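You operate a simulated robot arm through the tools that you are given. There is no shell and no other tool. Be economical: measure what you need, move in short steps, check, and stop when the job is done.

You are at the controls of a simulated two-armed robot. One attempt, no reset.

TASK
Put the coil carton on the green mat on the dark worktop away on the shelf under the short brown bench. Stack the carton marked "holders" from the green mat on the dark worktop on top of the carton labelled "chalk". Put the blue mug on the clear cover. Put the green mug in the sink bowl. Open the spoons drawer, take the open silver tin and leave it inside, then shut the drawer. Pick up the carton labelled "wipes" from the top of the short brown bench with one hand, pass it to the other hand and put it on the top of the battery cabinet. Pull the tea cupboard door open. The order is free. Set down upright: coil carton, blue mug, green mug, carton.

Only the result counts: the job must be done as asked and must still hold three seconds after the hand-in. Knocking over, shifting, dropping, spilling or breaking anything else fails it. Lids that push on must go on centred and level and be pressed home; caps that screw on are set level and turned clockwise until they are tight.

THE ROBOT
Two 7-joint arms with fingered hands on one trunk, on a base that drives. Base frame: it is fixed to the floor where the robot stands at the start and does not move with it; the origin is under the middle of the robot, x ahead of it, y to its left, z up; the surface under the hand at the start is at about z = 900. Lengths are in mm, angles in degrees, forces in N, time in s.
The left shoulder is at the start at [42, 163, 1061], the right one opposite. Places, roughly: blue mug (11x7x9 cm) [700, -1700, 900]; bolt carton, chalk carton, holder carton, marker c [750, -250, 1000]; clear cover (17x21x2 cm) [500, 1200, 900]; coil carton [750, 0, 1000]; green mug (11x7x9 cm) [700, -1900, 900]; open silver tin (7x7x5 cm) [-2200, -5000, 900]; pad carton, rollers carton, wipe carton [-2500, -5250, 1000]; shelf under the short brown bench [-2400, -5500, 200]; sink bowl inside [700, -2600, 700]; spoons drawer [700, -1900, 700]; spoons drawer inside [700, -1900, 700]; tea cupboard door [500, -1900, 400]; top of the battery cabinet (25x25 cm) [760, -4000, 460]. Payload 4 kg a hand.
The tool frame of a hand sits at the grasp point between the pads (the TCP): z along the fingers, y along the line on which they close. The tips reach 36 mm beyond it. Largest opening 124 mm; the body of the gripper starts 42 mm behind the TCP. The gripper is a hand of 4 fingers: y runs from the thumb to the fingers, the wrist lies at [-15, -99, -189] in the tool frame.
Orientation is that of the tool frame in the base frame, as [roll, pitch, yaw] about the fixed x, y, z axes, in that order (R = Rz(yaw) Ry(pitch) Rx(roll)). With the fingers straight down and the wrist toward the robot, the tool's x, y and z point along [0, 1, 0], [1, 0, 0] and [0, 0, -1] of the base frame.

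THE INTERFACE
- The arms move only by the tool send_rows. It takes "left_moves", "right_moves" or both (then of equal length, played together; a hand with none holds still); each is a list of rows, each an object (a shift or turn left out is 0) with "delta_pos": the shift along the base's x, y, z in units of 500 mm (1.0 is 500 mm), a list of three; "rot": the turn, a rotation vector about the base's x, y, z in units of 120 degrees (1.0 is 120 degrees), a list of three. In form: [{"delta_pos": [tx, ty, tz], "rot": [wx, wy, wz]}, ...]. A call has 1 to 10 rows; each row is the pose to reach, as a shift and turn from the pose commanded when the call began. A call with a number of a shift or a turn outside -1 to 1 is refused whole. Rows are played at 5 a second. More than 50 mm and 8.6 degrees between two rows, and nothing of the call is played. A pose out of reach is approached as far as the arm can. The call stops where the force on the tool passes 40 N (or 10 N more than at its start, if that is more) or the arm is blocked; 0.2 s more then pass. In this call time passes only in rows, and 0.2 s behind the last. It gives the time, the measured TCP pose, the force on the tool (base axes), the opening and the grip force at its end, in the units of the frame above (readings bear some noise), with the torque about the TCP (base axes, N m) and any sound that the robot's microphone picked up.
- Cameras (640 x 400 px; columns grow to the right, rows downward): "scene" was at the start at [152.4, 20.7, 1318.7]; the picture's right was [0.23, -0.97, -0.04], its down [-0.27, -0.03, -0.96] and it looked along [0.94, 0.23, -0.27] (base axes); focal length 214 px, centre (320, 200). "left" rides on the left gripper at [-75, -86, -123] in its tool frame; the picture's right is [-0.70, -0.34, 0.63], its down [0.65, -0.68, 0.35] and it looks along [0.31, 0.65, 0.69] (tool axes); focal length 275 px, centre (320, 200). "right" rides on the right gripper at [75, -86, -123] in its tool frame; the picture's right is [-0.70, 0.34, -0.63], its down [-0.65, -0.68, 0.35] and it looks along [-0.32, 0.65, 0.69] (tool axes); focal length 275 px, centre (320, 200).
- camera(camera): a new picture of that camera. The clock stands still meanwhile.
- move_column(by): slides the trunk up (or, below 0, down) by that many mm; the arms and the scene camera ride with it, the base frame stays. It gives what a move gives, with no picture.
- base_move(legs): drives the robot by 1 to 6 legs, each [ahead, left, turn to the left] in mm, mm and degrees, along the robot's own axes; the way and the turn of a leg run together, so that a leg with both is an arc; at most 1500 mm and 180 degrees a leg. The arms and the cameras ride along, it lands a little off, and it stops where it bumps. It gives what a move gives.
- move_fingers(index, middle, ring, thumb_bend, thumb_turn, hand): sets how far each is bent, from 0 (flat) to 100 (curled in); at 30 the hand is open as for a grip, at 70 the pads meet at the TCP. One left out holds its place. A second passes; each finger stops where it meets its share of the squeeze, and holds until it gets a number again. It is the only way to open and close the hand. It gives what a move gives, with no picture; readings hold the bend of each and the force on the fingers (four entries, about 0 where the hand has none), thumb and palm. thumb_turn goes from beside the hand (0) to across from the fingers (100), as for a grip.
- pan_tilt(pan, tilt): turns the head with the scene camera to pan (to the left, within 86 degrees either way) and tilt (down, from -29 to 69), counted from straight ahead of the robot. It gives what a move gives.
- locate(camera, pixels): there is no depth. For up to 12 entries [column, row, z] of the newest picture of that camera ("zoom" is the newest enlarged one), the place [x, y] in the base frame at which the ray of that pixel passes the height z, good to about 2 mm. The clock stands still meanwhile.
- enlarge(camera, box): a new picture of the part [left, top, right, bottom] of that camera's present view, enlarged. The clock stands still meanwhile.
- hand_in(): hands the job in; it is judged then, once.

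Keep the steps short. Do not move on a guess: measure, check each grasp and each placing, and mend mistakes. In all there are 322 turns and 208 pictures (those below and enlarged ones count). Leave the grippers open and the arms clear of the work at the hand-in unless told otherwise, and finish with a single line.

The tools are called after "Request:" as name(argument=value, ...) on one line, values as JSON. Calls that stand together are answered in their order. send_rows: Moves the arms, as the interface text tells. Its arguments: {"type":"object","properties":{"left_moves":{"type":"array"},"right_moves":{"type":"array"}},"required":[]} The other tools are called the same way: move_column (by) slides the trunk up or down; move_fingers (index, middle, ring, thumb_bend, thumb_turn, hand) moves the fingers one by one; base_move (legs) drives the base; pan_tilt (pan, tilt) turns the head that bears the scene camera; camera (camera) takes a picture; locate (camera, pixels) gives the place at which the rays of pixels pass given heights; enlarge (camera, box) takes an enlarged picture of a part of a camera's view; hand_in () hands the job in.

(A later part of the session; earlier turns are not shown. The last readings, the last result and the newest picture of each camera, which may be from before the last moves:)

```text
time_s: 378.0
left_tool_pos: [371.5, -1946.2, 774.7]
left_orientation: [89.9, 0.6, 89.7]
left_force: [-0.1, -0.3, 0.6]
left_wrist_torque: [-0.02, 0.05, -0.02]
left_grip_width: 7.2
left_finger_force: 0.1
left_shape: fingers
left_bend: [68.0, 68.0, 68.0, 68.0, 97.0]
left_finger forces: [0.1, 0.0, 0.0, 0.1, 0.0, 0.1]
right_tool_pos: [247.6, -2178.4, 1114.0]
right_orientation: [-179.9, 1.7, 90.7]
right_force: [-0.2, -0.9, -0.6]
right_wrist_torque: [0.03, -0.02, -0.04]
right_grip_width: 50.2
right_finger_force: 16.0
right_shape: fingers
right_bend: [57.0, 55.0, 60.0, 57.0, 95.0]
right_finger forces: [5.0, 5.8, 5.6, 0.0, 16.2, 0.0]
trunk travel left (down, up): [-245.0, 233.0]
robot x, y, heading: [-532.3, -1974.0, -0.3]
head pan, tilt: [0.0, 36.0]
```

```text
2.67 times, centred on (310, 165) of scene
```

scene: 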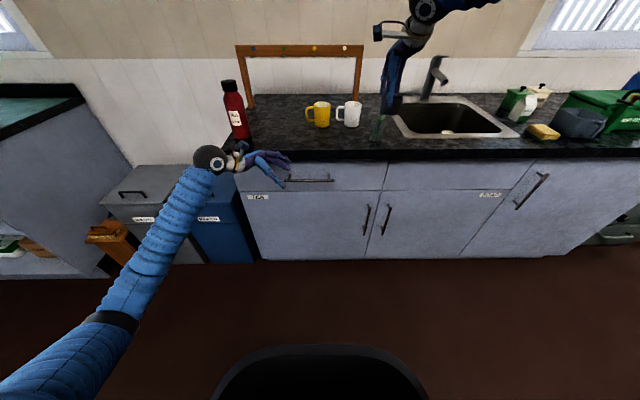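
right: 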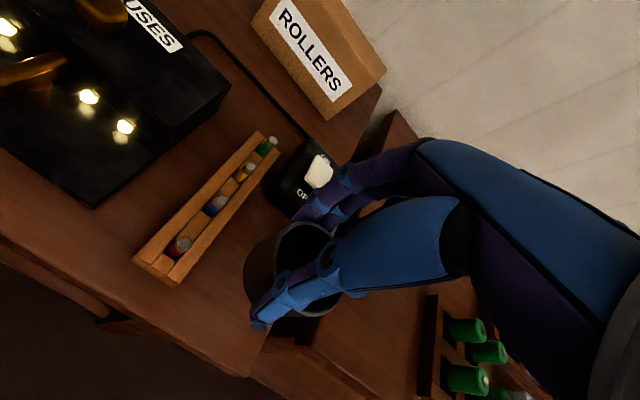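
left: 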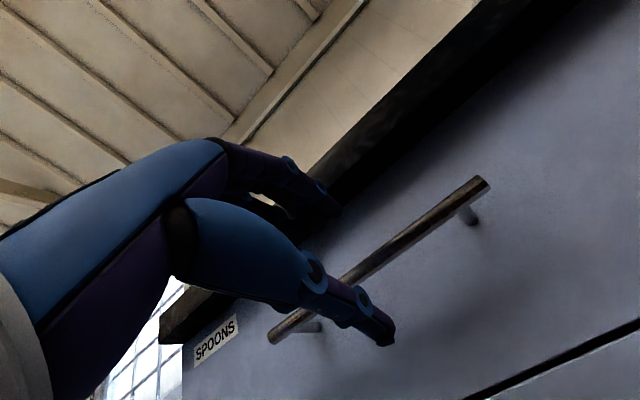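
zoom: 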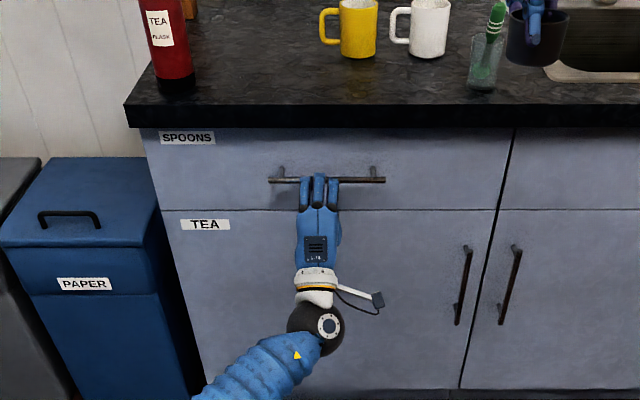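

It slipped: only the thumb touched. I re-open, advance again slightly deeper and lower, and curl the fingers more so that they hook behind the bar.

Request:
move_fingers(hand="left", index=46, middle=46, ring=46, thumb_bend=46)

Request:
send_rows(left_moves=[{"delta_pos": [0.06, 0, -0.014]}, {"delta_pos": [0.12, 0, -0.024]}, {"delta_pos": [0.138, 0, -0.024]}])

Request:
move_fingers(hand="left", index=88, middle=88, ring=88, thumb_bend=72)

Request:
base_move(legs=[[-50, 0, 0]])

```text
time_s: 379.0
left_tool_pos: [372.6, -1945.7, 771.3]
left_orientation: [90.1, 0.7, 89.9]
left_force: [0.5, 0.1, 0.0]
left_wrist_torque: [0.04, -0.03, 0.03]
left_grip_width: 74.4
left_finger_force: 0.0
left_shape: fingers
left_bend: [46.0, 46.0, 46.0, 46.0, 97.0]
left_finger forces: [0.1, 0.0, 0.0, 0.0, 0.0, 0.0]
right_tool_pos: [250.2, -2178.8, 1112.5]
right_orientation: [-179.8, 1.6, 90.8]
right_force: [0.2, -0.1, -0.2]
right_wrist_torque: [0.02, 0.05, -0.02]
right_grip_width: 50.1
right_finger_force: 15.8
right_shape: fingers
right_bend: [57.0, 55.0, 60.0, 57.0, 95.0]
right_finger forces: [5.0, 5.9, 5.6, 0.0, 16.2, 0.0]
trunk travel left (down, up): [-245.0, 233.0]
robot x, y, heading: [-531.0, -1979.6, -0.2]
head pan, tilt: [0.0, 36.0]
```

```text
time_s: 379.8
left_tool_pos: [439.8, -1947.5, 761.5]
left_orientation: [90.0, 0.7, 89.8]
left_force: [-28.7, 2.9, -0.4]
left_wrist_torque: [-0.1, -1.25, -0.12]
left_grip_width: 73.6
left_finger_force: 14.7
left_shape: fingers
left_bend: [45.0, 46.0, 46.0, 46.0, 97.0]
left_finger forces: [21.2, 7.5, 0.0, 0.0, 0.0, 0.0]
right_tool_pos: [247.0, -2176.8, 1114.0]
right_orientation: [180.0, 1.6, 90.7]
right_force: [-0.5, 0.6, -1.1]
right_wrist_torque: [-0.02, 0.0, 0.0]
right_grip_width: 50.5
right_finger_force: 16.4
right_shape: fingers
right_bend: [57.0, 55.0, 60.0, 57.0, 95.0]
right_finger forces: [4.9, 5.7, 5.6, 0.1, 16.3, 0.0]
trunk travel left (down, up): [-245.0, 233.0]
robot x, y, heading: [-532.4, -1973.5, -0.2]
head pan, tilt: [0.0, 36.0]
```

```text
time_s: 380.1
left_tool_pos: [443.0, -1947.8, 759.5]
left_orientation: [90.0, 0.7, 89.8]
left_force: [3.3, -0.3, 1.7]
left_wrist_torque: [0.29, 0.06, -0.3]
left_grip_width: 1.2
left_finger_force: 9.4
left_shape: fingers
left_bend: [74.0, 78.0, 76.0, 68.0, 97.0]
left_finger forces: [0.0, 4.3, 9.1, 0.1, 6.4, 0.0]
right_tool_pos: [249.8, -2177.1, 1110.8]
right_orientation: [-179.7, 1.5, 90.7]
right_force: [0.6, -0.7, -1.4]
right_wrist_torque: [-0.01, 0.02, 0.02]
right_grip_width: 50.2
right_finger_force: 16.5
right_shape: fingers
right_bend: [57.0, 55.0, 60.0, 57.0, 95.0]
right_finger forces: [5.0, 5.7, 5.7, 0.1, 16.1, 0.0]
trunk travel left (down, up): [-245.0, 233.0]
robot x, y, heading: [-533.7, -1974.8, -0.4]
head pan, tilt: [0.0, 36.0]
stopped (left hand): the force on the tool passed its limit at 45 N (the readings are from after the stop); the commanded pose is now the measured one
```

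```text
time_s: 381.0
left_tool_pos: [390.7, -1946.9, 762.9]
left_orientation: [89.8, 0.8, 90.0]
left_force: [-2.3, -0.6, -4.9]
left_wrist_torque: [0.28, 0.65, -0.98]
left_grip_width: 2.0
left_finger_force: 50.0
left_shape: fingers
left_bend: [74.0, 81.0, 77.0, 67.0, 97.0]
left_finger forces: [0.0, 22.9, 18.2, 0.0, 58.5, 0.1]
right_tool_pos: [197.1, -2176.6, 1114.0]
right_orientation: [-179.9, 1.5, 90.8]
right_force: [-0.7, -0.6, -0.1]
right_wrist_torque: [0.0, -0.03, -0.02]
right_grip_width: 50.0
right_finger_force: 16.1
right_shape: fingers
right_bend: [57.0, 55.0, 60.0, 57.0, 95.0]
right_finger forces: [5.0, 5.8, 5.5, 0.0, 16.1, 0.0]
trunk travel left (down, up): [-245.0, 233.0]
robot x, y, heading: [-581.6, -1975.6, -0.4]
head pan, tilt: [0.0, 36.0]
```

The hand holds with 50 N. I check whether the drawer came along.

Request:
enlarge(camera="scene", box=[220, 90, 400, 240])

```text
2.67 times, centred on (310, 165) of scene
```

zoom: 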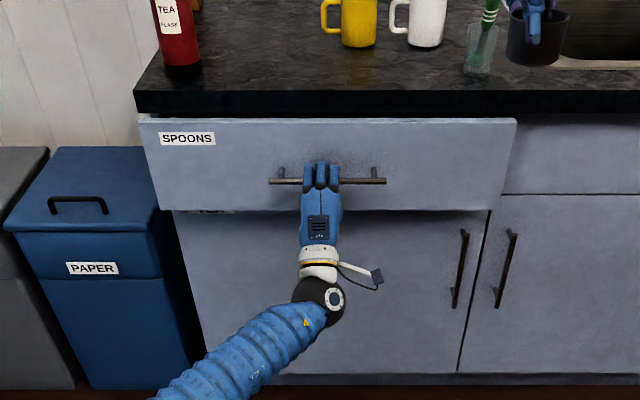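

The drawer slides out. I pull 200 mm more by driving back.

Request:
base_move(legs=[[-200, 0, 0]])

Request:
camera(camera="scene")

```text
time_s: 382.6
left_tool_pos: [192.1, -1945.8, 760.8]
left_orientation: [89.9, 0.8, 89.9]
left_force: [0.3, -1.6, 3.4]
left_wrist_torque: [0.34, 0.64, -0.86]
left_grip_width: 1.8
left_finger_force: 46.6
left_shape: fingers
left_bend: [74.0, 81.0, 77.0, 67.0, 97.0]
left_finger forces: [0.1, 21.4, 17.4, 0.0, 54.7, 0.0]
right_tool_pos: [-0.8, -2175.9, 1113.6]
right_orientation: [-179.9, 1.6, 90.8]
right_force: [-0.5, -0.7, -0.8]
right_wrist_torque: [0.01, -0.03, 0.01]
right_grip_width: 50.3
right_finger_force: 16.3
right_shape: fingers
right_bend: [57.0, 55.0, 60.0, 57.0, 95.0]
right_finger forces: [5.0, 5.8, 5.6, 0.1, 16.2, 0.0]
trunk travel left (down, up): [-245.0, 233.0]
robot x, y, heading: [-779.7, -1973.4, -0.4]
head pan, tilt: [0.0, 36.0]
```

```text
20 pictures are left
```

scene: 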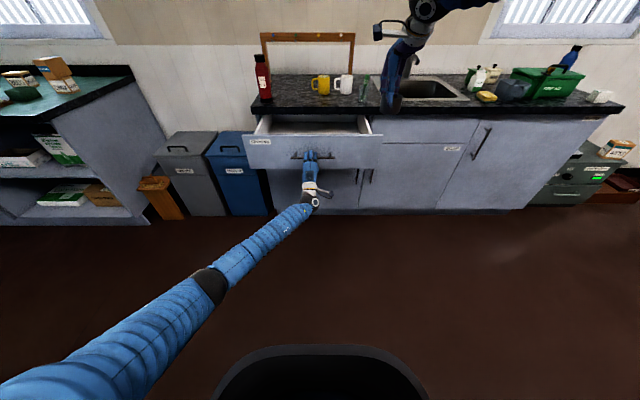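

The drawer is open. I measure its opening.

Request:
locate(camera="scene", pixels=[[247, 137, 850], [381, 136, 850], [262, 118, 850], [366, 118, 850], [300, 107, 900], [310, 128, 740], [310, 122, 740]])

Request:
move_fingers(hand="left", index=40, middle=40, ring=40, thumb_bend=36)

```text
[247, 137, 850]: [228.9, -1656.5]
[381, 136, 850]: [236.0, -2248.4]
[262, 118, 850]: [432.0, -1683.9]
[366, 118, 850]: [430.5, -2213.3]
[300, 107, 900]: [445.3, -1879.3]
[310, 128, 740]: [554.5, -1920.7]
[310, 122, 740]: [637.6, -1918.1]
```

```text
time_s: 383.6
left_tool_pos: [192.3, -1946.8, 758.8]
left_orientation: [90.0, 0.7, 89.9]
left_force: [0.2, 0.1, 0.1]
left_wrist_torque: [-0.02, 0.0, -0.02]
left_grip_width: 98.7
left_finger_force: 0.1
left_shape: fingers
left_bend: [40.0, 40.0, 40.0, 36.0, 97.0]
left_finger forces: [0.0, 0.0, 0.0, 0.0, 0.0, 0.0]
right_tool_pos: [0.7, -2175.6, 1112.6]
right_orientation: [-179.9, 1.6, 90.8]
right_force: [0.6, -0.3, -0.8]
right_wrist_torque: [0.02, 0.0, -0.01]
right_grip_width: 50.1
right_finger_force: 16.5
right_shape: fingers
right_bend: [57.0, 55.0, 60.0, 57.0, 95.0]
right_finger forces: [4.9, 5.7, 5.6, 0.0, 16.1, 0.0]
trunk travel left (down, up): [-245.0, 233.0]
robot x, y, heading: [-775.8, -1971.8, -0.3]
head pan, tilt: [0.0, 36.0]
```

Interior x 245–430, y −1670…−2230. I back off from the handle, bring the left hand up and to the left, then drive in with the tin.

Request:
base_move(legs=[[-90, 0, 0]])

Request:
send_rows(left_moves=[{"delta_pos": [-0.03, 0.07, 0.05]}, {"delta_pos": [-0.06, 0.14, 0.1]}, {"delta_pos": [-0.09, 0.21, 0.15]}, {"delta_pos": [-0.12, 0.28, 0.2]}, {"delta_pos": [-0.15, 0.35, 0.25]}, {"delta_pos": [-0.18, 0.42, 0.3]}, {"delta_pos": [-0.21, 0.49, 0.35]}, {"delta_pos": [-0.24, 0.56, 0.4]}, {"delta_pos": [-0.27, 0.63, 0.45]}, {"delta_pos": [-0.3, 0.7, 0.5]}])

Request:
base_move(legs=[[430, 30, 0]])

Request:
camera(camera="right")

```text
time_s: 384.7
left_tool_pos: [99.8, -1945.4, 760.9]
left_orientation: [89.9, 0.7, 89.9]
left_force: [0.6, 0.8, 1.2]
left_wrist_torque: [0.01, 0.03, 0.02]
left_grip_width: 98.7
left_finger_force: 0.1
left_shape: fingers
left_bend: [40.0, 40.0, 40.0, 36.0, 97.0]
left_finger forces: [0.0, 0.0, 0.0, 0.0, 0.0, 0.0]
right_tool_pos: [-92.0, -2176.3, 1114.4]
right_orientation: [-180.0, 1.6, 90.7]
right_force: [-0.7, -1.1, -0.7]
right_wrist_torque: [-0.01, -0.03, -0.05]
right_grip_width: 50.3
right_finger_force: 16.1
right_shape: fingers
right_bend: [57.0, 55.0, 60.0, 57.0, 95.0]
right_finger forces: [5.0, 5.7, 5.5, 0.1, 16.2, 0.0]
trunk travel left (down, up): [-245.0, 233.0]
robot x, y, heading: [-875.8, -1973.7, 0.1]
head pan, tilt: [0.0, 36.0]
```

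```text
time_s: 386.9
left_tool_pos: [-49.3, -1595.9, 1011.7]
left_orientation: [89.9, 0.9, 89.9]
left_force: [0.3, 1.2, 0.8]
left_wrist_torque: [-0.03, 0.06, -0.01]
left_grip_width: 98.8
left_finger_force: 0.1
left_shape: fingers
left_bend: [40.0, 40.0, 40.0, 36.0, 97.0]
left_finger forces: [0.1, 0.0, 0.0, 0.0, 0.0, 0.1]
right_tool_pos: [-91.7, -2175.4, 1112.1]
right_orientation: [180.0, 1.6, 90.8]
right_force: [0.8, -0.6, -1.6]
right_wrist_torque: [0.01, 0.01, 0.03]
right_grip_width: 50.2
right_finger_force: 16.1
right_shape: fingers
right_bend: [57.0, 55.0, 60.0, 57.0, 95.0]
right_finger forces: [5.0, 6.0, 5.7, 0.0, 16.1, 0.0]
trunk travel left (down, up): [-245.0, 233.0]
robot x, y, heading: [-873.5, -1975.1, -0.2]
head pan, tilt: [0.0, 36.0]
```

```text
time_s: 389.6
left_tool_pos: [387.3, -1568.0, 1010.3]
left_orientation: [90.0, 0.8, 89.8]
left_force: [0.4, -0.7, -0.1]
left_wrist_torque: [-0.01, 0.0, 0.01]
left_grip_width: 99.0
left_finger_force: 0.0
left_shape: fingers
left_bend: [40.0, 40.0, 40.0, 36.0, 97.0]
left_finger forces: [0.0, 0.0, 0.1, 0.0, 0.1, 0.0]
right_tool_pos: [346.2, -2145.9, 1111.8]
right_orientation: [-179.9, 1.6, 90.8]
right_force: [0.5, 0.3, -1.2]
right_wrist_torque: [0.02, -0.01, 0.02]
right_grip_width: 50.2
right_finger_force: 16.3
right_shape: fingers
right_bend: [57.0, 55.0, 60.0, 57.0, 95.0]
right_finger forces: [5.0, 5.8, 5.6, 0.0, 16.1, 0.1]
trunk travel left (down, up): [-245.0, 233.0]
robot x, y, heading: [-434.5, -1945.4, -0.1]
head pan, tilt: [0.0, 36.0]
```

```text
19 pictures are left
```

right: 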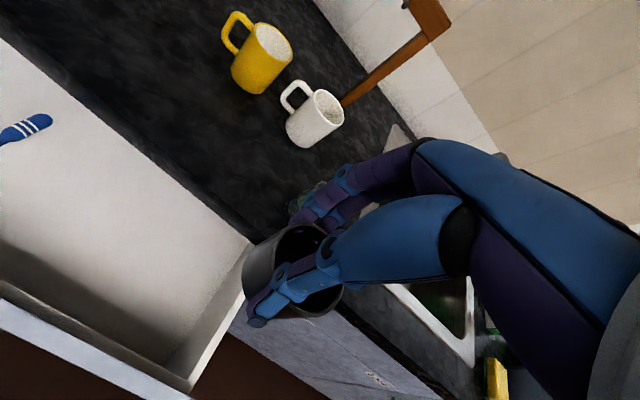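

The right part of the drawer is empty. I move over (338,−2062) and lower in steps.

Request:
send_rows(right_moves=[{"delta_pos": [-0.01, 0.08, -0.02]}, {"delta_pos": [-0.016, 0.168, -0.06]}, {"delta_pos": [-0.016, 0.168, -0.15]}, {"delta_pos": [-0.016, 0.168, -0.24]}, {"delta_pos": [-0.016, 0.168, -0.33]}, {"delta_pos": [-0.016, 0.168, -0.42]}, {"delta_pos": [-0.016, 0.168, -0.51]}])

Request:
camera(camera="right")

```text
time_s: 391.2
left_tool_pos: [386.9, -1568.9, 1010.0]
left_orientation: [90.0, 0.7, 90.0]
left_force: [-0.1, 0.0, -0.5]
left_wrist_torque: [-0.01, -0.03, -0.02]
left_grip_width: 98.9
left_finger_force: 0.1
left_shape: fingers
left_bend: [40.0, 40.0, 40.0, 36.0, 97.0]
left_finger forces: [0.0, 0.1, 0.1, 0.1, 0.0, 0.0]
right_tool_pos: [338.1, -2063.4, 856.0]
right_orientation: [-179.8, 1.5, 90.9]
right_force: [1.1, -0.1, -1.2]
right_wrist_torque: [0.03, -0.01, -0.05]
right_grip_width: 50.0
right_finger_force: 16.2
right_shape: fingers
right_bend: [57.0, 55.0, 60.0, 57.0, 95.0]
right_finger forces: [4.9, 5.8, 5.7, 0.0, 16.0, 0.0]
trunk travel left (down, up): [-245.0, 233.0]
robot x, y, heading: [-436.8, -1944.4, -0.0]
head pan, tilt: [0.0, 36.0]
```

```text
18 pictures are left
```

right: 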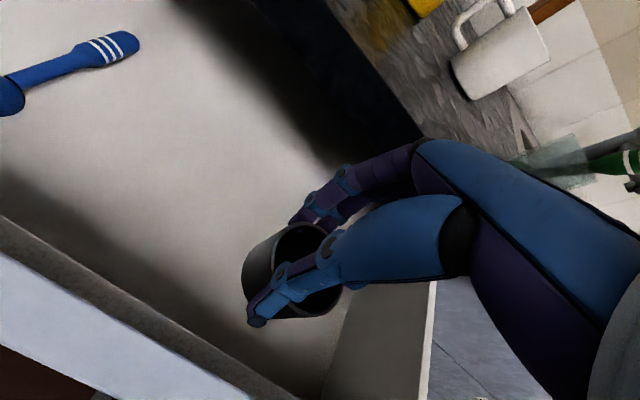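

Clear inside. I lower on in small rows until contact.

Request:
send_rows(right_moves=[{"delta_pos": [0, 0, -0.03]}, {"delta_pos": [0, 0, -0.06]}, {"delta_pos": [0, 0, -0.08]}])

Request:
send_rows(right_moves=[{"delta_pos": [0, 0, -0.01]}, {"delta_pos": [0, 0, -0.02]}, {"delta_pos": [0, 0, -0.03]}])

```text
time_s: 392.0
left_tool_pos: [386.5, -1567.7, 1011.0]
left_orientation: [90.0, 0.6, 89.9]
left_force: [-0.7, -0.8, -0.4]
left_wrist_torque: [0.02, 0.04, 0.01]
left_grip_width: 99.0
left_finger_force: 0.1
left_shape: fingers
left_bend: [40.0, 40.0, 40.0, 36.0, 97.0]
left_finger forces: [0.1, 0.0, 0.0, 0.0, 0.0, 0.0]
right_tool_pos: [335.6, -2063.8, 817.1]
right_orientation: [-179.9, 1.6, 90.8]
right_force: [-0.7, 0.6, -0.9]
right_wrist_torque: [0.0, -0.01, -0.02]
right_grip_width: 50.0
right_finger_force: 15.8
right_shape: fingers
right_bend: [57.0, 55.0, 60.0, 57.0, 95.0]
right_finger forces: [4.9, 5.7, 5.6, 0.1, 15.9, 0.1]
trunk travel left (down, up): [-245.0, 233.0]
robot x, y, heading: [-434.2, -1943.7, -0.2]
head pan, tilt: [0.0, 36.0]
```

```text
time_s: 392.8
left_tool_pos: [386.5, -1567.0, 1011.1]
left_orientation: [90.0, 0.7, 89.9]
left_force: [-0.2, 0.1, -1.1]
left_wrist_torque: [-0.01, 0.03, -0.01]
left_grip_width: 99.0
left_finger_force: 0.0
left_shape: fingers
left_bend: [40.0, 40.0, 40.0, 36.0, 97.0]
left_finger forces: [0.1, 0.0, 0.0, 0.0, 0.0, 0.0]
right_tool_pos: [337.2, -2063.5, 804.4]
right_orientation: [-179.9, 1.5, 90.9]
right_force: [0.3, -0.2, 0.2]
right_wrist_torque: [0.01, -0.04, 0.03]
right_grip_width: 50.2
right_finger_force: 16.2
right_shape: fingers
right_bend: [57.0, 55.0, 60.0, 57.0, 95.0]
right_finger forces: [4.9, 5.9, 5.6, 0.0, 15.9, 0.1]
trunk travel left (down, up): [-245.0, 233.0]
robot x, y, heading: [-437.0, -1942.8, -0.2]
head pan, tilt: [0.0, 36.0]
```

Request:
send_rows(right_moves=[{"delta_pos": [0, 0, -0.008]}, {"delta_pos": [0, 0, -0.016]}])

Request:
send_rows(right_moves=[{"delta_pos": [0, 0, -0.008]}, {"delta_pos": [0, 0, -0.016]}])

```text
time_s: 393.4
left_tool_pos: [386.8, -1566.5, 1010.3]
left_orientation: [90.0, 0.8, 90.1]
left_force: [-1.1, -0.9, 0.4]
left_wrist_torque: [0.0, -0.02, -0.03]
left_grip_width: 99.2
left_finger_force: 0.1
left_shape: fingers
left_bend: [40.0, 40.0, 40.0, 36.0, 97.0]
left_finger forces: [0.0, 0.1, 0.1, 0.0, 0.0, 0.0]
right_tool_pos: [336.2, -2062.3, 794.8]
right_orientation: [-179.9, 1.6, 90.9]
right_force: [0.0, 0.6, -0.9]
right_wrist_torque: [0.01, 0.02, -0.01]
right_grip_width: 50.1
right_finger_force: 16.3
right_shape: fingers
right_bend: [57.0, 55.0, 60.0, 57.0, 95.0]
right_finger forces: [4.9, 5.9, 5.6, 0.1, 16.0, 0.1]
trunk travel left (down, up): [-245.0, 233.0]
robot x, y, heading: [-434.0, -1943.2, -0.2]
head pan, tilt: [0.0, 36.0]
```

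```text
time_s: 394.0
left_tool_pos: [386.2, -1566.8, 1011.7]
left_orientation: [90.0, 0.8, 89.9]
left_force: [-0.4, -0.2, 0.6]
left_wrist_torque: [0.02, -0.02, 0.03]
left_grip_width: 99.0
left_finger_force: 0.0
left_shape: fingers
left_bend: [40.0, 40.0, 40.0, 36.0, 97.0]
left_finger forces: [0.0, 0.1, 0.1, 0.0, 0.1, 0.1]
right_tool_pos: [336.9, -2061.9, 785.6]
right_orientation: [-179.9, 1.7, 90.8]
right_force: [-0.1, -0.6, -0.6]
right_wrist_torque: [-0.02, 0.0, 0.01]
right_grip_width: 50.0
right_finger_force: 16.7
right_shape: fingers
right_bend: [57.0, 55.0, 60.0, 57.0, 95.0]
right_finger forces: [5.0, 5.8, 5.6, 0.0, 15.9, 0.1]
trunk travel left (down, up): [-245.0, 233.0]
robot x, y, heading: [-436.5, -1946.5, -0.1]
head pan, tilt: [0.0, 36.0]
```

Request:
send_rows(right_moves=[{"delta_pos": [0, 0, -0.01]}, {"delta_pos": [0, 0, -0.02]}])

Request:
send_rows(right_moves=[{"delta_pos": [0, 0, -0.01]}, {"delta_pos": [0, 0, -0.018]}])

```text
time_s: 394.6
left_tool_pos: [386.1, -1567.2, 1011.6]
left_orientation: [89.9, 0.8, 89.9]
left_force: [0.6, 1.2, 0.5]
left_wrist_torque: [-0.01, 0.0, 0.0]
left_grip_width: 99.3
left_finger_force: 0.0
left_shape: fingers
left_bend: [40.0, 40.0, 40.0, 36.0, 97.0]
left_finger forces: [0.1, 0.1, 0.0, 0.1, 0.0, 0.1]
right_tool_pos: [334.9, -2063.3, 779.1]
right_orientation: [179.9, 1.5, 90.9]
right_force: [0.0, 1.0, 9.6]
right_wrist_torque: [0.0, -0.27, 0.02]
right_grip_width: 49.9
right_finger_force: 18.5
right_shape: fingers
right_bend: [57.0, 55.0, 60.0, 57.0, 95.0]
right_finger forces: [5.6, 6.6, 5.8, 0.0, 18.4, 0.0]
trunk travel left (down, up): [-245.0, 233.0]
robot x, y, heading: [-437.3, -1945.2, -0.0]
head pan, tilt: [0.0, 36.0]
```

```text
time_s: 395.2
left_tool_pos: [385.3, -1565.3, 1010.5]
left_orientation: [89.9, 0.8, 90.0]
left_force: [-0.3, -0.4, 0.0]
left_wrist_torque: [0.02, -0.02, 0.02]
left_grip_width: 98.9
left_finger_force: 0.0
left_shape: fingers
left_bend: [40.0, 40.0, 40.0, 36.0, 97.0]
left_finger forces: [0.1, 0.0, 0.0, 0.1, 0.1, 0.1]
right_tool_pos: [337.0, -2063.7, 777.4]
right_orientation: [179.5, 1.1, 91.0]
right_force: [1.6, 4.4, 23.2]
right_wrist_torque: [0.07, -0.05, 0.05]
right_grip_width: 50.7
right_finger_force: 22.4
right_shape: fingers
right_bend: [57.0, 55.0, 60.0, 57.0, 94.0]
right_finger forces: [6.2, 7.0, 6.6, 0.1, 24.2, 0.1]
right hand out of reach, approached as far as the arm can: row 1, 2
trunk travel left (down, up): [-245.0, 233.0]
robot x, y, heading: [-437.7, -1947.7, -0.3]
head pan, tilt: [0.0, 36.0]
stopped in row 2 (right hand): the force on the tool passed its limit at 41 N (the readings are from after the stop); the commanded pose is now the measured one
```

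Contact at z≈778. I relieve 2 mm, open the hand moderately and rise.

Request:
send_rows(right_moves=[{"delta_pos": [0, 0, 0.006]}])

Request:
move_fingers(hand="right", index=38, middle=38, ring=38, thumb_bend=38)

Request:
send_rows(right_moves=[{"delta_pos": [0, 0, 0.04]}, {"delta_pos": [0, 0, 0.1]}, {"delta_pos": [0, 0, 0.18]}, {"delta_pos": [0, 0, 0.27]}, {"delta_pos": [0, 0, 0.36]}, {"delta_pos": [0, 0, 0.45]}, {"delta_pos": [0, 0, 0.54]}, {"delta_pos": [0, 0, 0.6]}])

Request:
camera(camera="right")

```text
time_s: 395.6
left_tool_pos: [384.0, -1566.3, 1011.0]
left_orientation: [89.9, 0.8, 89.9]
left_force: [0.5, -0.3, -0.1]
left_wrist_torque: [-0.01, -0.02, 0.03]
left_grip_width: 98.8
left_finger_force: 0.1
left_shape: fingers
left_bend: [40.0, 40.0, 40.0, 36.0, 97.0]
left_finger forces: [0.0, 0.0, 0.0, 0.0, 0.0, 0.0]
right_tool_pos: [334.6, -2064.9, 778.3]
right_orientation: [179.6, 1.3, 91.0]
right_force: [0.1, 4.0, 17.1]
right_wrist_torque: [0.09, -0.06, 0.05]
right_grip_width: 51.1
right_finger_force: 21.0
right_shape: fingers
right_bend: [57.0, 55.0, 60.0, 57.0, 94.0]
right_finger forces: [6.1, 7.2, 6.0, 0.0, 22.6, 0.0]
trunk travel left (down, up): [-245.0, 233.0]
robot x, y, heading: [-437.6, -1940.9, -0.2]
head pan, tilt: [0.0, 36.0]
```

```text
time_s: 396.6
left_tool_pos: [385.9, -1566.6, 1011.3]
left_orientation: [90.0, 0.8, 90.1]
left_force: [0.3, -0.3, 0.0]
left_wrist_torque: [0.01, -0.01, 0.03]
left_grip_width: 99.1
left_finger_force: 0.0
left_shape: fingers
left_bend: [40.0, 40.0, 40.0, 36.0, 97.0]
left_finger forces: [0.0, 0.1, 0.0, 0.0, 0.0, 0.1]
right_tool_pos: [335.0, -2065.8, 777.1]
right_orientation: [179.9, 1.3, 91.0]
right_force: [1.1, -0.1, -0.1]
right_wrist_torque: [-0.01, -0.03, 0.04]
right_grip_width: 97.2
right_finger_force: 0.3
right_shape: fingers
right_bend: [38.0, 38.0, 38.0, 38.0, 98.0]
right_finger forces: [0.0, 0.0, 0.1, 0.0, 0.8, 0.0]
trunk travel left (down, up): [-245.0, 233.0]
robot x, y, heading: [-435.4, -1947.9, -0.1]
head pan, tilt: [0.0, 36.0]
```

```text
time_s: 398.4
left_tool_pos: [385.7, -1566.8, 1012.0]
left_orientation: [90.0, 0.8, 90.0]
left_force: [-0.3, -0.1, 0.0]
left_wrist_torque: [-0.02, 0.03, -0.01]
left_grip_width: 98.9
left_finger_force: 0.0
left_shape: fingers
left_bend: [40.0, 40.0, 40.0, 36.0, 97.0]
left_finger forces: [0.1, 0.0, 0.0, 0.0, 0.1, 0.0]
right_tool_pos: [334.7, -2066.1, 1076.7]
right_orientation: [179.9, 1.3, 91.1]
right_force: [0.0, -0.2, 0.3]
right_wrist_torque: [0.01, -0.02, 0.0]
right_grip_width: 99.1
right_finger_force: 0.0
right_shape: fingers
right_bend: [38.0, 38.0, 38.0, 38.0, 98.0]
right_finger forces: [0.0, 0.0, 0.0, 0.0, 0.0, 0.0]
trunk travel left (down, up): [-245.0, 233.0]
robot x, y, heading: [-437.8, -1942.5, -0.2]
head pan, tilt: [0.0, 36.0]
```

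```text
17 pictures are left
```

right: 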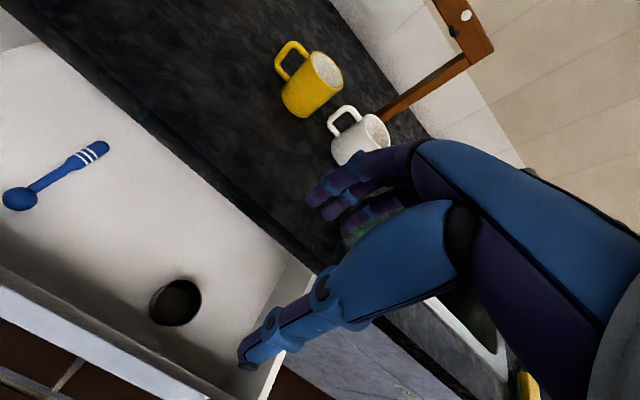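

Tin stands in the drawer. To shut it, I back off, pinch the left fingers and place them before the drawer face above the bar (z≈812, y≈−1946).

Request:
base_move(legs=[[-370, 0, 0]])

Request:
move_fingers(hand="left", index=70, middle=70, ring=70, thumb_bend=66)

Request:
send_rows(left_moves=[{"delta_pos": [0.02, -0.08, -0.05]}, {"delta_pos": [0.04, -0.16, -0.1]}, {"delta_pos": [0.06, -0.24, -0.15]}, {"delta_pos": [0.08, -0.32, -0.2]}, {"delta_pos": [0.1, -0.4, -0.25]}, {"delta_pos": [0.12, -0.48, -0.3]}, {"delta_pos": [0.14, -0.56, -0.35]}, {"delta_pos": [0.16, -0.64, -0.4]}, {"delta_pos": [0.16, -0.7, -0.4]}, {"delta_pos": [0.16, -0.76, -0.4]}])

Request:
enlarge(camera="scene", box=[220, 70, 420, 220])

```text
time_s: 400.8
left_tool_pos: [16.1, -1566.2, 1011.3]
left_orientation: [89.9, 0.7, 89.9]
left_force: [-0.2, 0.9, 0.4]
left_wrist_torque: [-0.01, 0.02, -0.02]
left_grip_width: 99.1
left_finger_force: 0.1
left_shape: fingers
left_bend: [40.0, 40.0, 40.0, 36.0, 97.0]
left_finger forces: [0.0, 0.0, 0.0, 0.1, 0.0, 0.0]
right_tool_pos: [-34.2, -2065.0, 1075.3]
right_orientation: [179.7, 1.3, 91.0]
right_force: [-0.1, 0.0, 0.3]
right_wrist_torque: [-0.01, -0.02, 0.0]
right_grip_width: 98.7
right_finger_force: 0.1
right_shape: fingers
right_bend: [38.0, 38.0, 38.0, 38.0, 98.0]
right_finger forces: [0.0, 0.1, 0.0, 0.0, 0.1, 0.0]
trunk travel left (down, up): [-245.0, 233.0]
robot x, y, heading: [-804.0, -1940.3, 0.2]
head pan, tilt: [0.0, 36.0]
```

```text
time_s: 401.8
left_tool_pos: [17.5, -1566.0, 1011.9]
left_orientation: [90.0, 0.8, 90.0]
left_force: [-0.1, 0.3, 0.2]
left_wrist_torque: [-0.01, 0.01, -0.02]
left_grip_width: 7.0
left_finger_force: 0.0
left_shape: fingers
left_bend: [70.0, 70.0, 70.0, 66.0, 97.0]
left_finger forces: [0.0, 0.1, 0.0, 0.0, 0.0, 0.0]
right_tool_pos: [-33.0, -2064.3, 1076.1]
right_orientation: [179.8, 1.3, 91.1]
right_force: [-0.8, -0.1, 0.4]
right_wrist_torque: [0.0, 0.01, 0.01]
right_grip_width: 99.0
right_finger_force: 0.1
right_shape: fingers
right_bend: [38.0, 38.0, 38.0, 38.0, 98.0]
right_finger forces: [0.0, 0.0, 0.0, 0.0, 0.1, 0.0]
trunk travel left (down, up): [-245.0, 233.0]
robot x, y, heading: [-804.8, -1941.4, -0.0]
head pan, tilt: [0.0, 36.0]
```

```text
time_s: 403.2
left_tool_pos: [83.0, -1717.0, 859.9]
left_orientation: [89.2, -8.8, 93.5]
left_force: [0.7, -0.9, 0.1]
left_wrist_torque: [0.0, -0.01, 0.0]
left_grip_width: 6.8
left_finger_force: 0.1
left_shape: fingers
left_bend: [70.0, 70.0, 70.0, 66.0, 97.0]
left_finger forces: [0.0, 0.0, 0.0, 0.1, 0.0, 0.0]
right_tool_pos: [-33.2, -2066.1, 1077.0]
right_orientation: [179.7, 1.2, 90.9]
right_force: [0.1, 0.3, 0.0]
right_wrist_torque: [0.02, 0.0, -0.02]
right_grip_width: 98.9
right_finger_force: 0.0
right_shape: fingers
right_bend: [38.0, 38.0, 38.0, 38.0, 98.0]
right_finger forces: [0.0, 0.0, 0.1, 0.0, 0.0, 0.0]
trunk travel left (down, up): [-245.0, 233.0]
robot x, y, heading: [-804.7, -1945.6, 0.1]
head pan, tilt: [0.0, 36.0]
stopped in row 7 (left hand): the arm was blocked; the commanded pose is now the measured one
```

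```text
2.67 times, centred on (320, 145) of scene
```

zoom: 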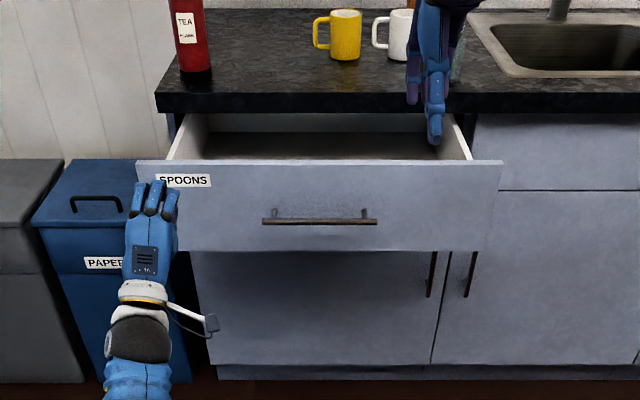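

The left arm folded too far. I extend it first (as on the way before), correct its tilt, then shift to the drawer's middle.

Request:
base_move(legs=[[-40, 0, 0]])

Request:
send_rows(left_moves=[{"delta_pos": [0.06, 0, 0.0], "rot": [-0.025, 0, -0.01]}, {"delta_pos": [0.12, 0, 0.0], "rot": [-0.05, 0, -0.02]}, {"delta_pos": [0.18, 0, 0.0], "rot": [-0.073, 0, -0.03]}, {"delta_pos": [0.18, -0.08, -0.02], "rot": [-0.073, 0, -0.03]}, {"delta_pos": [0.18, -0.16, -0.04], "rot": [-0.073, 0, -0.03]}, {"delta_pos": [0.18, -0.24, -0.06], "rot": [-0.073, 0, -0.03]}, {"delta_pos": [0.18, -0.32, -0.08], "rot": [-0.073, 0, -0.03]}, {"delta_pos": [0.18, -0.4, -0.09], "rot": [-0.073, 0, -0.03]}, {"delta_pos": [0.18, -0.46, -0.09], "rot": [-0.073, 0, -0.03]}])

```text
time_s: 404.1
left_tool_pos: [39.9, -1717.7, 861.3]
left_orientation: [89.1, -8.7, 93.6]
left_force: [-0.3, 0.2, 1.5]
left_wrist_torque: [0.01, 0.07, 0.01]
left_grip_width: 7.1
left_finger_force: 0.0
left_shape: fingers
left_bend: [70.0, 70.0, 70.0, 66.0, 97.0]
left_finger forces: [0.0, 0.1, 0.0, 0.1, 0.1, 0.0]
right_tool_pos: [-75.7, -2062.9, 1079.2]
right_orientation: [179.6, 1.4, 90.9]
right_force: [0.0, 0.0, 0.9]
right_wrist_torque: [-0.01, -0.03, -0.01]
right_grip_width: 98.8
right_finger_force: 0.0
right_shape: fingers
right_bend: [38.0, 38.0, 38.0, 38.0, 98.0]
right_finger forces: [0.0, 0.0, 0.0, 0.0, 0.0, 0.0]
trunk travel left (down, up): [-245.0, 233.0]
robot x, y, heading: [-846.8, -1943.6, 0.1]
head pan, tilt: [0.0, 36.0]
```

```text
time_s: 406.3
left_tool_pos: [139.9, -1896.8, 798.6]
left_orientation: [89.5, -3.7, 91.7]
left_force: [-0.3, 0.2, -0.3]
left_wrist_torque: [0.0, -0.01, -0.02]
left_grip_width: 6.8
left_finger_force: 0.0
left_shape: fingers
left_bend: [70.0, 70.0, 70.0, 66.0, 97.0]
left_finger forces: [0.0, 0.0, 0.0, 0.0, 0.0, 0.0]
right_tool_pos: [-73.0, -2064.3, 1077.2]
right_orientation: [179.7, 1.2, 91.1]
right_force: [0.1, 0.0, 0.5]
right_wrist_torque: [0.02, 0.01, 0.01]
right_grip_width: 99.0
right_finger_force: 0.0
right_shape: fingers
right_bend: [38.0, 38.0, 38.0, 38.0, 98.0]
right_finger forces: [0.1, 0.0, 0.0, 0.1, 0.0, 0.0]
trunk travel left (down, up): [-245.0, 233.0]
robot x, y, heading: [-841.6, -1942.4, -0.2]
head pan, tilt: [0.0, 36.0]
stopped in row 9 (left hand): the arm was blocked; the commanded pose is now the measured one
```

Near enough: I strafe 45 mm right, raise the hand 14 mm, and drive ahead to push the drawer.

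Request:
send_rows(left_moves=[{"delta_pos": [0, 0, 0.014]}, {"delta_pos": [0, 0, 0.028]}])

Request:
base_move(legs=[[0, -45, 0], [240, 0, 0]])

Request:
enlarge(camera="scene", box=[220, 70, 420, 230])

```text
time_s: 406.9
left_tool_pos: [138.0, -1897.9, 812.9]
left_orientation: [89.5, -3.6, 91.7]
left_force: [-0.2, -0.2, 0.3]
left_wrist_torque: [0.0, 0.01, 0.02]
left_grip_width: 6.8
left_finger_force: 0.1
left_shape: fingers
left_bend: [70.0, 70.0, 70.0, 66.0, 97.0]
left_finger forces: [0.0, 0.0, 0.0, 0.0, 0.1, 0.1]
right_tool_pos: [-73.6, -2063.1, 1076.7]
right_orientation: [179.7, 1.4, 91.1]
right_force: [0.0, 0.4, -0.3]
right_wrist_torque: [0.02, 0.01, -0.01]
right_grip_width: 98.9
right_finger_force: 0.0
right_shape: fingers
right_bend: [38.0, 38.0, 38.0, 38.0, 98.0]
right_finger forces: [0.1, 0.0, 0.0, 0.0, 0.1, 0.0]
trunk travel left (down, up): [-245.0, 233.0]
robot x, y, heading: [-850.0, -1945.2, -0.1]
head pan, tilt: [0.0, 36.0]
```

```text
time_s: 409.2
left_tool_pos: [384.3, -1943.9, 808.5]
left_orientation: [89.7, -3.6, 91.8]
left_force: [0.1, -0.1, 0.4]
left_wrist_torque: [0.02, -0.03, -0.02]
left_grip_width: 6.7
left_finger_force: 0.1
left_shape: fingers
left_bend: [70.0, 70.0, 70.0, 66.0, 98.0]
left_finger forces: [0.0, 0.0, 0.0, 0.0, 0.0, 0.0]
right_tool_pos: [174.3, -2109.7, 1075.1]
right_orientation: [179.8, 1.3, 90.9]
right_force: [1.0, 0.6, 0.0]
right_wrist_torque: [-0.02, 0.04, -0.02]
right_grip_width: 98.8
right_finger_force: 0.0
right_shape: fingers
right_bend: [38.0, 38.0, 38.0, 38.0, 98.0]
right_finger forces: [0.0, 0.1, 0.0, 0.0, 0.0, 0.0]
trunk travel left (down, up): [-245.0, 233.0]
robot x, y, heading: [-601.2, -1988.2, -0.2]
head pan, tilt: [0.0, 36.0]
```

```text
2.50 times, centred on (320, 150) of scene
```

zoom: 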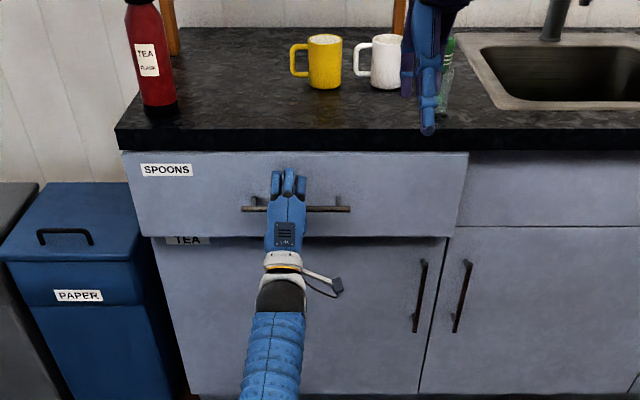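

The drawer goes in. I push on 45 mm, then the rest gently.

Request:
base_move(legs=[[45, 0, 0]])

Request:
base_move(legs=[[15, 0, 0]])

Request:
enlarge(camera="scene", box=[220, 70, 420, 230])

```text
time_s: 410.1
left_tool_pos: [430.3, -1944.1, 807.3]
left_orientation: [89.8, -3.7, 91.5]
left_force: [0.4, 0.7, -0.8]
left_wrist_torque: [0.02, -0.04, 0.02]
left_grip_width: 6.5
left_finger_force: 0.1
left_shape: fingers
left_bend: [70.0, 70.0, 70.0, 66.0, 98.0]
left_finger forces: [0.0, 0.0, 0.1, 0.0, 0.0, 0.0]
right_tool_pos: [220.0, -2111.7, 1072.8]
right_orientation: [-179.9, 1.2, 90.8]
right_force: [0.9, -0.8, -0.6]
right_wrist_torque: [-0.02, 0.05, 0.01]
right_grip_width: 98.7
right_finger_force: 0.1
right_shape: fingers
right_bend: [38.0, 38.0, 38.0, 38.0, 98.0]
right_finger forces: [0.0, 0.0, 0.1, 0.0, 0.0, 0.0]
trunk travel left (down, up): [-245.0, 233.0]
robot x, y, heading: [-555.3, -1988.6, -0.3]
head pan, tilt: [0.0, 36.0]
```

```text
time_s: 411.0
left_tool_pos: [442.7, -1943.2, 813.3]
left_orientation: [89.1, -3.7, 91.7]
left_force: [-4.2, -1.0, -0.1]
left_wrist_torque: [0.03, 0.08, -0.02]
left_grip_width: 7.3
left_finger_force: 2.5
left_shape: fingers
left_bend: [70.0, 70.0, 70.0, 67.0, 97.0]
left_finger forces: [0.0, 0.0, 0.1, 0.1, 4.4, 0.0]
right_tool_pos: [231.3, -2112.6, 1076.7]
right_orientation: [179.8, 1.3, 90.9]
right_force: [-0.4, -0.4, 0.4]
right_wrist_torque: [0.03, -0.03, 0.05]
right_grip_width: 98.7
right_finger_force: 0.2
right_shape: fingers
right_bend: [38.0, 38.0, 38.0, 38.0, 98.0]
right_finger forces: [0.0, 0.1, 0.1, 0.0, 0.0, 0.0]
trunk travel left (down, up): [-245.0, 233.0]
robot x, y, heading: [-539.4, -1990.1, -0.3]
head pan, tilt: [0.0, 36.0]
stopped in leg 1: the force on the tool passed its limit at 110 N (the readings are from after the stop); the commanded pose is now the measured one
```

```text
2.50 times, centred on (320, 150) of scene
```

zoom: 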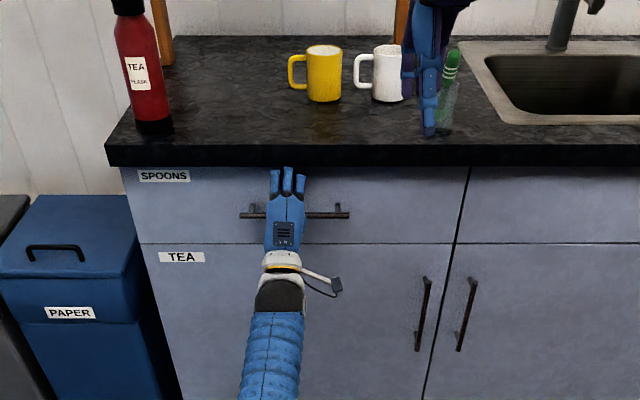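

The drawer is shut. Now the tea cupboard door: I locate its vertical handle.

Request:
locate(camera="zoom", pixels=[[427, 278, 640], [427, 278, 610], [414, 352, 480], [414, 352, 440], [475, 279, 610], [462, 350, 440], [466, 165, 800], [455, 242, 720]])

Request:
base_move(legs=[[-100, 0, 0.3]])

```text
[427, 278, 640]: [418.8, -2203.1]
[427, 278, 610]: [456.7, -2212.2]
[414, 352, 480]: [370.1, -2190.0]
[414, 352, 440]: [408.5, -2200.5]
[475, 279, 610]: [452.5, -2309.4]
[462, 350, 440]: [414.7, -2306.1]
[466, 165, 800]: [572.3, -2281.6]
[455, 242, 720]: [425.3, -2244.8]
```

```text
time_s: 412.2
left_tool_pos: [342.7, -1937.6, 814.3]
left_orientation: [89.0, -3.7, 92.0]
left_force: [0.3, -0.5, 0.7]
left_wrist_torque: [-0.01, 0.04, -0.01]
left_grip_width: 6.9
left_finger_force: 0.0
left_shape: fingers
left_bend: [70.0, 70.0, 70.0, 66.0, 98.0]
left_finger forces: [0.0, 0.0, 0.0, 0.0, 0.1, 0.1]
right_tool_pos: [131.0, -2107.7, 1077.1]
right_orientation: [179.7, 1.3, 91.2]
right_force: [-0.1, 0.4, 0.3]
right_wrist_torque: [-0.02, -0.02, 0.02]
right_grip_width: 98.9
right_finger_force: 0.2
right_shape: fingers
right_bend: [38.0, 38.0, 38.0, 38.0, 98.0]
right_finger forces: [0.1, 0.1, 0.0, 0.0, 0.1, 0.1]
trunk travel left (down, up): [-245.0, 233.0]
robot x, y, heading: [-640.8, -1987.4, -0.0]
head pan, tilt: [0.0, 36.0]
```

Handle: x≈443, y≈−2207, z 405–620. I strafe right 262 mm and turn the left hand +90° about x (fingers to the right of the bar, thumb left), lowering to z≈570.

Request:
base_move(legs=[[-40, -262, 0]])

Request:
send_rows(left_moves=[{"delta_pos": [0, 0, -0.04], "rot": [0.07, 0, 0]}, {"delta_pos": [0, 0, -0.08], "rot": [0.14, 0, 0]}, {"delta_pos": [0, 0, -0.12], "rot": [0.21, 0, 0]}, {"delta_pos": [0, 0, -0.16], "rot": [0.28, 0, 0]}, {"delta_pos": [0, 0, -0.21], "rot": [0.35, 0, 0]}, {"delta_pos": [0, 0, -0.26], "rot": [0.42, 0, 0]}, {"delta_pos": [0, 0, -0.31], "rot": [0.49, 0, 0]}, {"delta_pos": [0, 0, -0.37], "rot": [0.56, 0, 0]}, {"delta_pos": [0, 0, -0.43], "rot": [0.63, 0, 0]}, {"delta_pos": [0, 0, -0.488], "rot": [0.7, 0, 0]}])

Request:
move_fingers(hand="left", index=46, middle=46, ring=46, thumb_bend=46)

```text
time_s: 414.1
left_tool_pos: [303.8, -2200.5, 813.1]
left_orientation: [89.1, -3.7, 91.8]
left_force: [-0.4, -0.4, 0.8]
left_wrist_torque: [0.03, -0.02, -0.03]
left_grip_width: 6.4
left_finger_force: 0.2
left_shape: fingers
left_bend: [70.0, 70.0, 70.0, 66.0, 98.0]
left_finger forces: [0.0, 0.0, 0.1, 0.0, 0.0, 0.0]
right_tool_pos: [94.7, -2369.3, 1074.8]
right_orientation: [179.8, 1.2, 91.1]
right_force: [-0.7, -1.2, 0.0]
right_wrist_torque: [0.04, 0.01, -0.03]
right_grip_width: 98.6
right_finger_force: 0.0
right_shape: fingers
right_bend: [38.0, 38.0, 38.0, 38.0, 98.0]
right_finger forces: [0.0, 0.0, 0.1, 0.1, 0.1, 0.0]
trunk travel left (down, up): [-245.0, 233.0]
robot x, y, heading: [-677.7, -2247.2, 0.3]
head pan, tilt: [0.0, 36.0]
```

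```text
time_s: 416.3
left_tool_pos: [303.4, -2201.0, 569.2]
left_orientation: [51.3, -87.2, 128.0]
left_force: [-0.3, -0.7, -0.3]
left_wrist_torque: [-0.03, -0.02, 0.02]
left_grip_width: 6.8
left_finger_force: 0.1
left_shape: fingers
left_bend: [70.0, 70.0, 70.0, 66.0, 98.0]
left_finger forces: [0.0, 0.0, 0.1, 0.1, 0.0, 0.0]
right_tool_pos: [94.2, -2368.4, 1075.4]
right_orientation: [179.8, 1.2, 91.2]
right_force: [0.3, 1.0, 1.0]
right_wrist_torque: [0.0, 0.01, 0.0]
right_grip_width: 98.8
right_finger_force: 0.0
right_shape: fingers
right_bend: [38.0, 38.0, 38.0, 38.0, 98.0]
right_finger forces: [0.0, 0.0, 0.0, 0.0, 0.0, 0.0]
trunk travel left (down, up): [-245.0, 233.0]
robot x, y, heading: [-676.5, -2253.6, 0.2]
head pan, tilt: [0.0, 36.0]
```

```text
time_s: 417.3
left_tool_pos: [303.9, -2200.4, 570.1]
left_orientation: [50.2, -87.0, 129.1]
left_force: [0.0, -0.1, 0.4]
left_wrist_torque: [0.01, -0.01, 0.0]
left_grip_width: 74.2
left_finger_force: 0.0
left_shape: fingers
left_bend: [46.0, 46.0, 46.0, 46.0, 98.0]
left_finger forces: [0.0, 0.0, 0.0, 0.1, 0.0, 0.0]
right_tool_pos: [95.1, -2368.3, 1075.1]
right_orientation: [179.8, 1.3, 91.1]
right_force: [0.7, 0.2, -0.6]
right_wrist_torque: [-0.02, -0.03, -0.06]
right_grip_width: 98.9
right_finger_force: 0.0
right_shape: fingers
right_bend: [38.0, 38.0, 38.0, 38.0, 98.0]
right_finger forces: [0.0, 0.1, 0.1, 0.0, 0.0, 0.0]
trunk travel left (down, up): [-245.0, 233.0]
robot x, y, heading: [-678.3, -2250.4, 0.1]
head pan, tilt: [0.0, 36.0]
```

I drive ahead 85 mm and check the bar with the left camera.

Request:
base_move(legs=[[85, 0, 0]])

Request:
camera(camera="left")

```text
time_s: 418.3
left_tool_pos: [392.1, -2199.5, 568.7]
left_orientation: [51.4, -87.1, 128.0]
left_force: [0.1, -0.6, -0.8]
left_wrist_torque: [0.0, -0.05, 0.0]
left_grip_width: 74.3
left_finger_force: 0.1
left_shape: fingers
left_bend: [46.0, 46.0, 46.0, 46.0, 98.0]
left_finger forces: [0.1, 0.0, 0.1, 0.1, 0.0, 0.1]
right_tool_pos: [182.3, -2366.8, 1072.9]
right_orientation: [179.8, 1.4, 91.1]
right_force: [0.4, -0.2, -0.5]
right_wrist_torque: [0.01, 0.01, -0.01]
right_grip_width: 98.8
right_finger_force: 0.1
right_shape: fingers
right_bend: [38.0, 38.0, 38.0, 38.0, 98.0]
right_finger forces: [0.0, 0.0, 0.0, 0.1, 0.0, 0.0]
trunk travel left (down, up): [-245.0, 233.0]
robot x, y, heading: [-590.6, -2248.9, 0.2]
head pan, tilt: [0.0, 36.0]
```

```text
13 pictures are left
```

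left: 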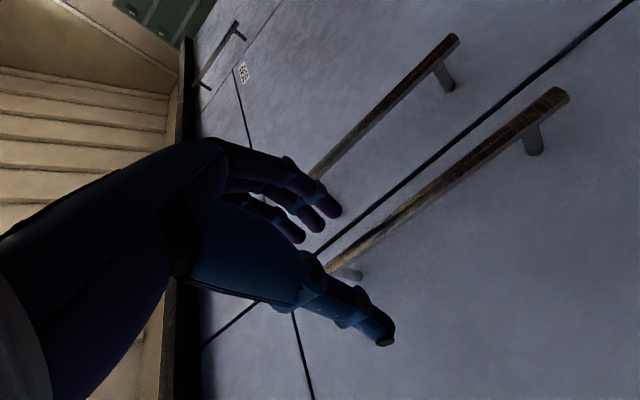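

The hand is at the bar's upper end. I lower the trunk 60 mm, strafe 10 mm right and advance 46 mm, then hook the fingers.

Request:
move_column(by=-65)

Request:
base_move(legs=[[0, -11, 0], [47, 0, 0]])

Request:
move_fingers(hand="left", index=84, middle=84, ring=84, thumb_bend=70)

Request:
base_move(legs=[[-60, 4, 0]])

Request:
enlarge(camera="scene", box=[200, 70, 440, 260])

```text
time_s: 419.4
left_tool_pos: [390.7, -2199.2, 507.3]
left_orientation: [48.5, -86.9, 130.8]
left_force: [0.0, 0.1, -0.1]
left_wrist_torque: [-0.01, 0.05, 0.02]
left_grip_width: 74.0
left_finger_force: 0.0
left_shape: fingers
left_bend: [46.0, 46.0, 46.0, 46.0, 98.0]
left_finger forces: [0.0, 0.0, 0.0, 0.1, 0.0, 0.1]
right_tool_pos: [179.6, -2368.2, 1011.8]
right_orientation: [179.8, 1.4, 91.2]
right_force: [-0.5, 0.0, 0.9]
right_wrist_torque: [-0.01, -0.01, 0.0]
right_grip_width: 98.8
right_finger_force: 0.0
right_shape: fingers
right_bend: [38.0, 38.0, 38.0, 38.0, 98.0]
right_finger forces: [0.0, 0.1, 0.1, 0.0, 0.1, 0.0]
trunk travel left (down, up): [-180.0, 298.0]
robot x, y, heading: [-593.2, -2250.2, 0.1]
head pan, tilt: [0.0, 36.0]
```

```text
time_s: 420.6
left_tool_pos: [437.6, -2210.6, 501.8]
left_orientation: [53.1, -87.1, 126.3]
left_force: [-0.9, -0.5, -0.4]
left_wrist_torque: [-0.02, -0.03, -0.08]
left_grip_width: 74.8
left_finger_force: 0.8
left_shape: fingers
left_bend: [46.0, 46.0, 46.0, 46.0, 98.0]
left_finger forces: [1.0, 0.0, 0.0, 0.0, 0.0, 0.0]
right_tool_pos: [230.8, -2378.9, 1008.5]
right_orientation: [179.9, 1.4, 91.2]
right_force: [0.8, 0.0, -1.1]
right_wrist_torque: [0.03, 0.01, -0.01]
right_grip_width: 99.1
right_finger_force: 0.2
right_shape: fingers
right_bend: [38.0, 38.0, 38.0, 38.0, 98.0]
right_finger forces: [0.0, 0.0, 0.0, 0.1, 0.1, 0.1]
trunk travel left (down, up): [-180.0, 298.0]
robot x, y, heading: [-546.9, -2260.9, 0.3]
head pan, tilt: [0.0, 36.0]
```

```text
time_s: 421.6
left_tool_pos: [437.9, -2209.5, 506.0]
left_orientation: [48.3, -87.0, 131.1]
left_force: [1.9, 8.6, 5.3]
left_wrist_torque: [0.36, 0.7, 0.3]
left_grip_width: 5.4
left_finger_force: 36.4
left_shape: fingers
left_bend: [75.0, 79.0, 76.0, 65.0, 97.0]
left_finger forces: [0.0, 16.1, 14.3, 0.1, 41.9, 0.1]
right_tool_pos: [227.8, -2378.0, 1009.6]
right_orientation: [179.9, 1.4, 91.2]
right_force: [0.0, 0.9, -0.4]
right_wrist_torque: [0.0, -0.02, 0.01]
right_grip_width: 98.7
right_finger_force: 0.0
right_shape: fingers
right_bend: [38.0, 38.0, 38.0, 38.0, 98.0]
right_finger forces: [0.0, 0.0, 0.0, 0.1, 0.1, 0.0]
trunk travel left (down, up): [-180.0, 298.0]
robot x, y, heading: [-547.8, -2260.5, 0.1]
head pan, tilt: [0.0, 36.0]
```

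```text
time_s: 422.6
left_tool_pos: [376.8, -2204.5, 505.6]
left_orientation: [49.7, -86.9, 129.7]
left_force: [4.6, 23.3, 4.8]
left_wrist_torque: [0.33, 0.62, -0.03]
left_grip_width: 7.4
left_finger_force: 29.4
left_shape: fingers
left_bend: [76.0, 80.0, 77.0, 64.0, 97.0]
left_finger forces: [0.1, 16.6, 12.2, 0.0, 30.5, 0.1]
right_tool_pos: [165.3, -2374.9, 1010.7]
right_orientation: [179.9, 1.4, 91.2]
right_force: [-0.7, -0.7, -0.6]
right_wrist_torque: [-0.03, 0.01, 0.01]
right_grip_width: 98.8
right_finger_force: 0.0
right_shape: fingers
right_bend: [38.0, 38.0, 38.0, 38.0, 98.0]
right_finger forces: [0.0, 0.1, 0.0, 0.0, 0.1, 0.1]
trunk travel left (down, up): [-180.0, 298.0]
robot x, y, heading: [-603.6, -2257.7, 0.2]
head pan, tilt: [0.0, 36.0]
```

```text
2.11 times, centred on (320, 165) of scene
```

zoom: 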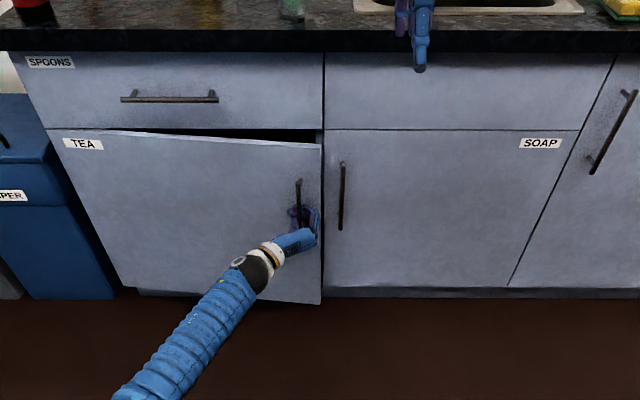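

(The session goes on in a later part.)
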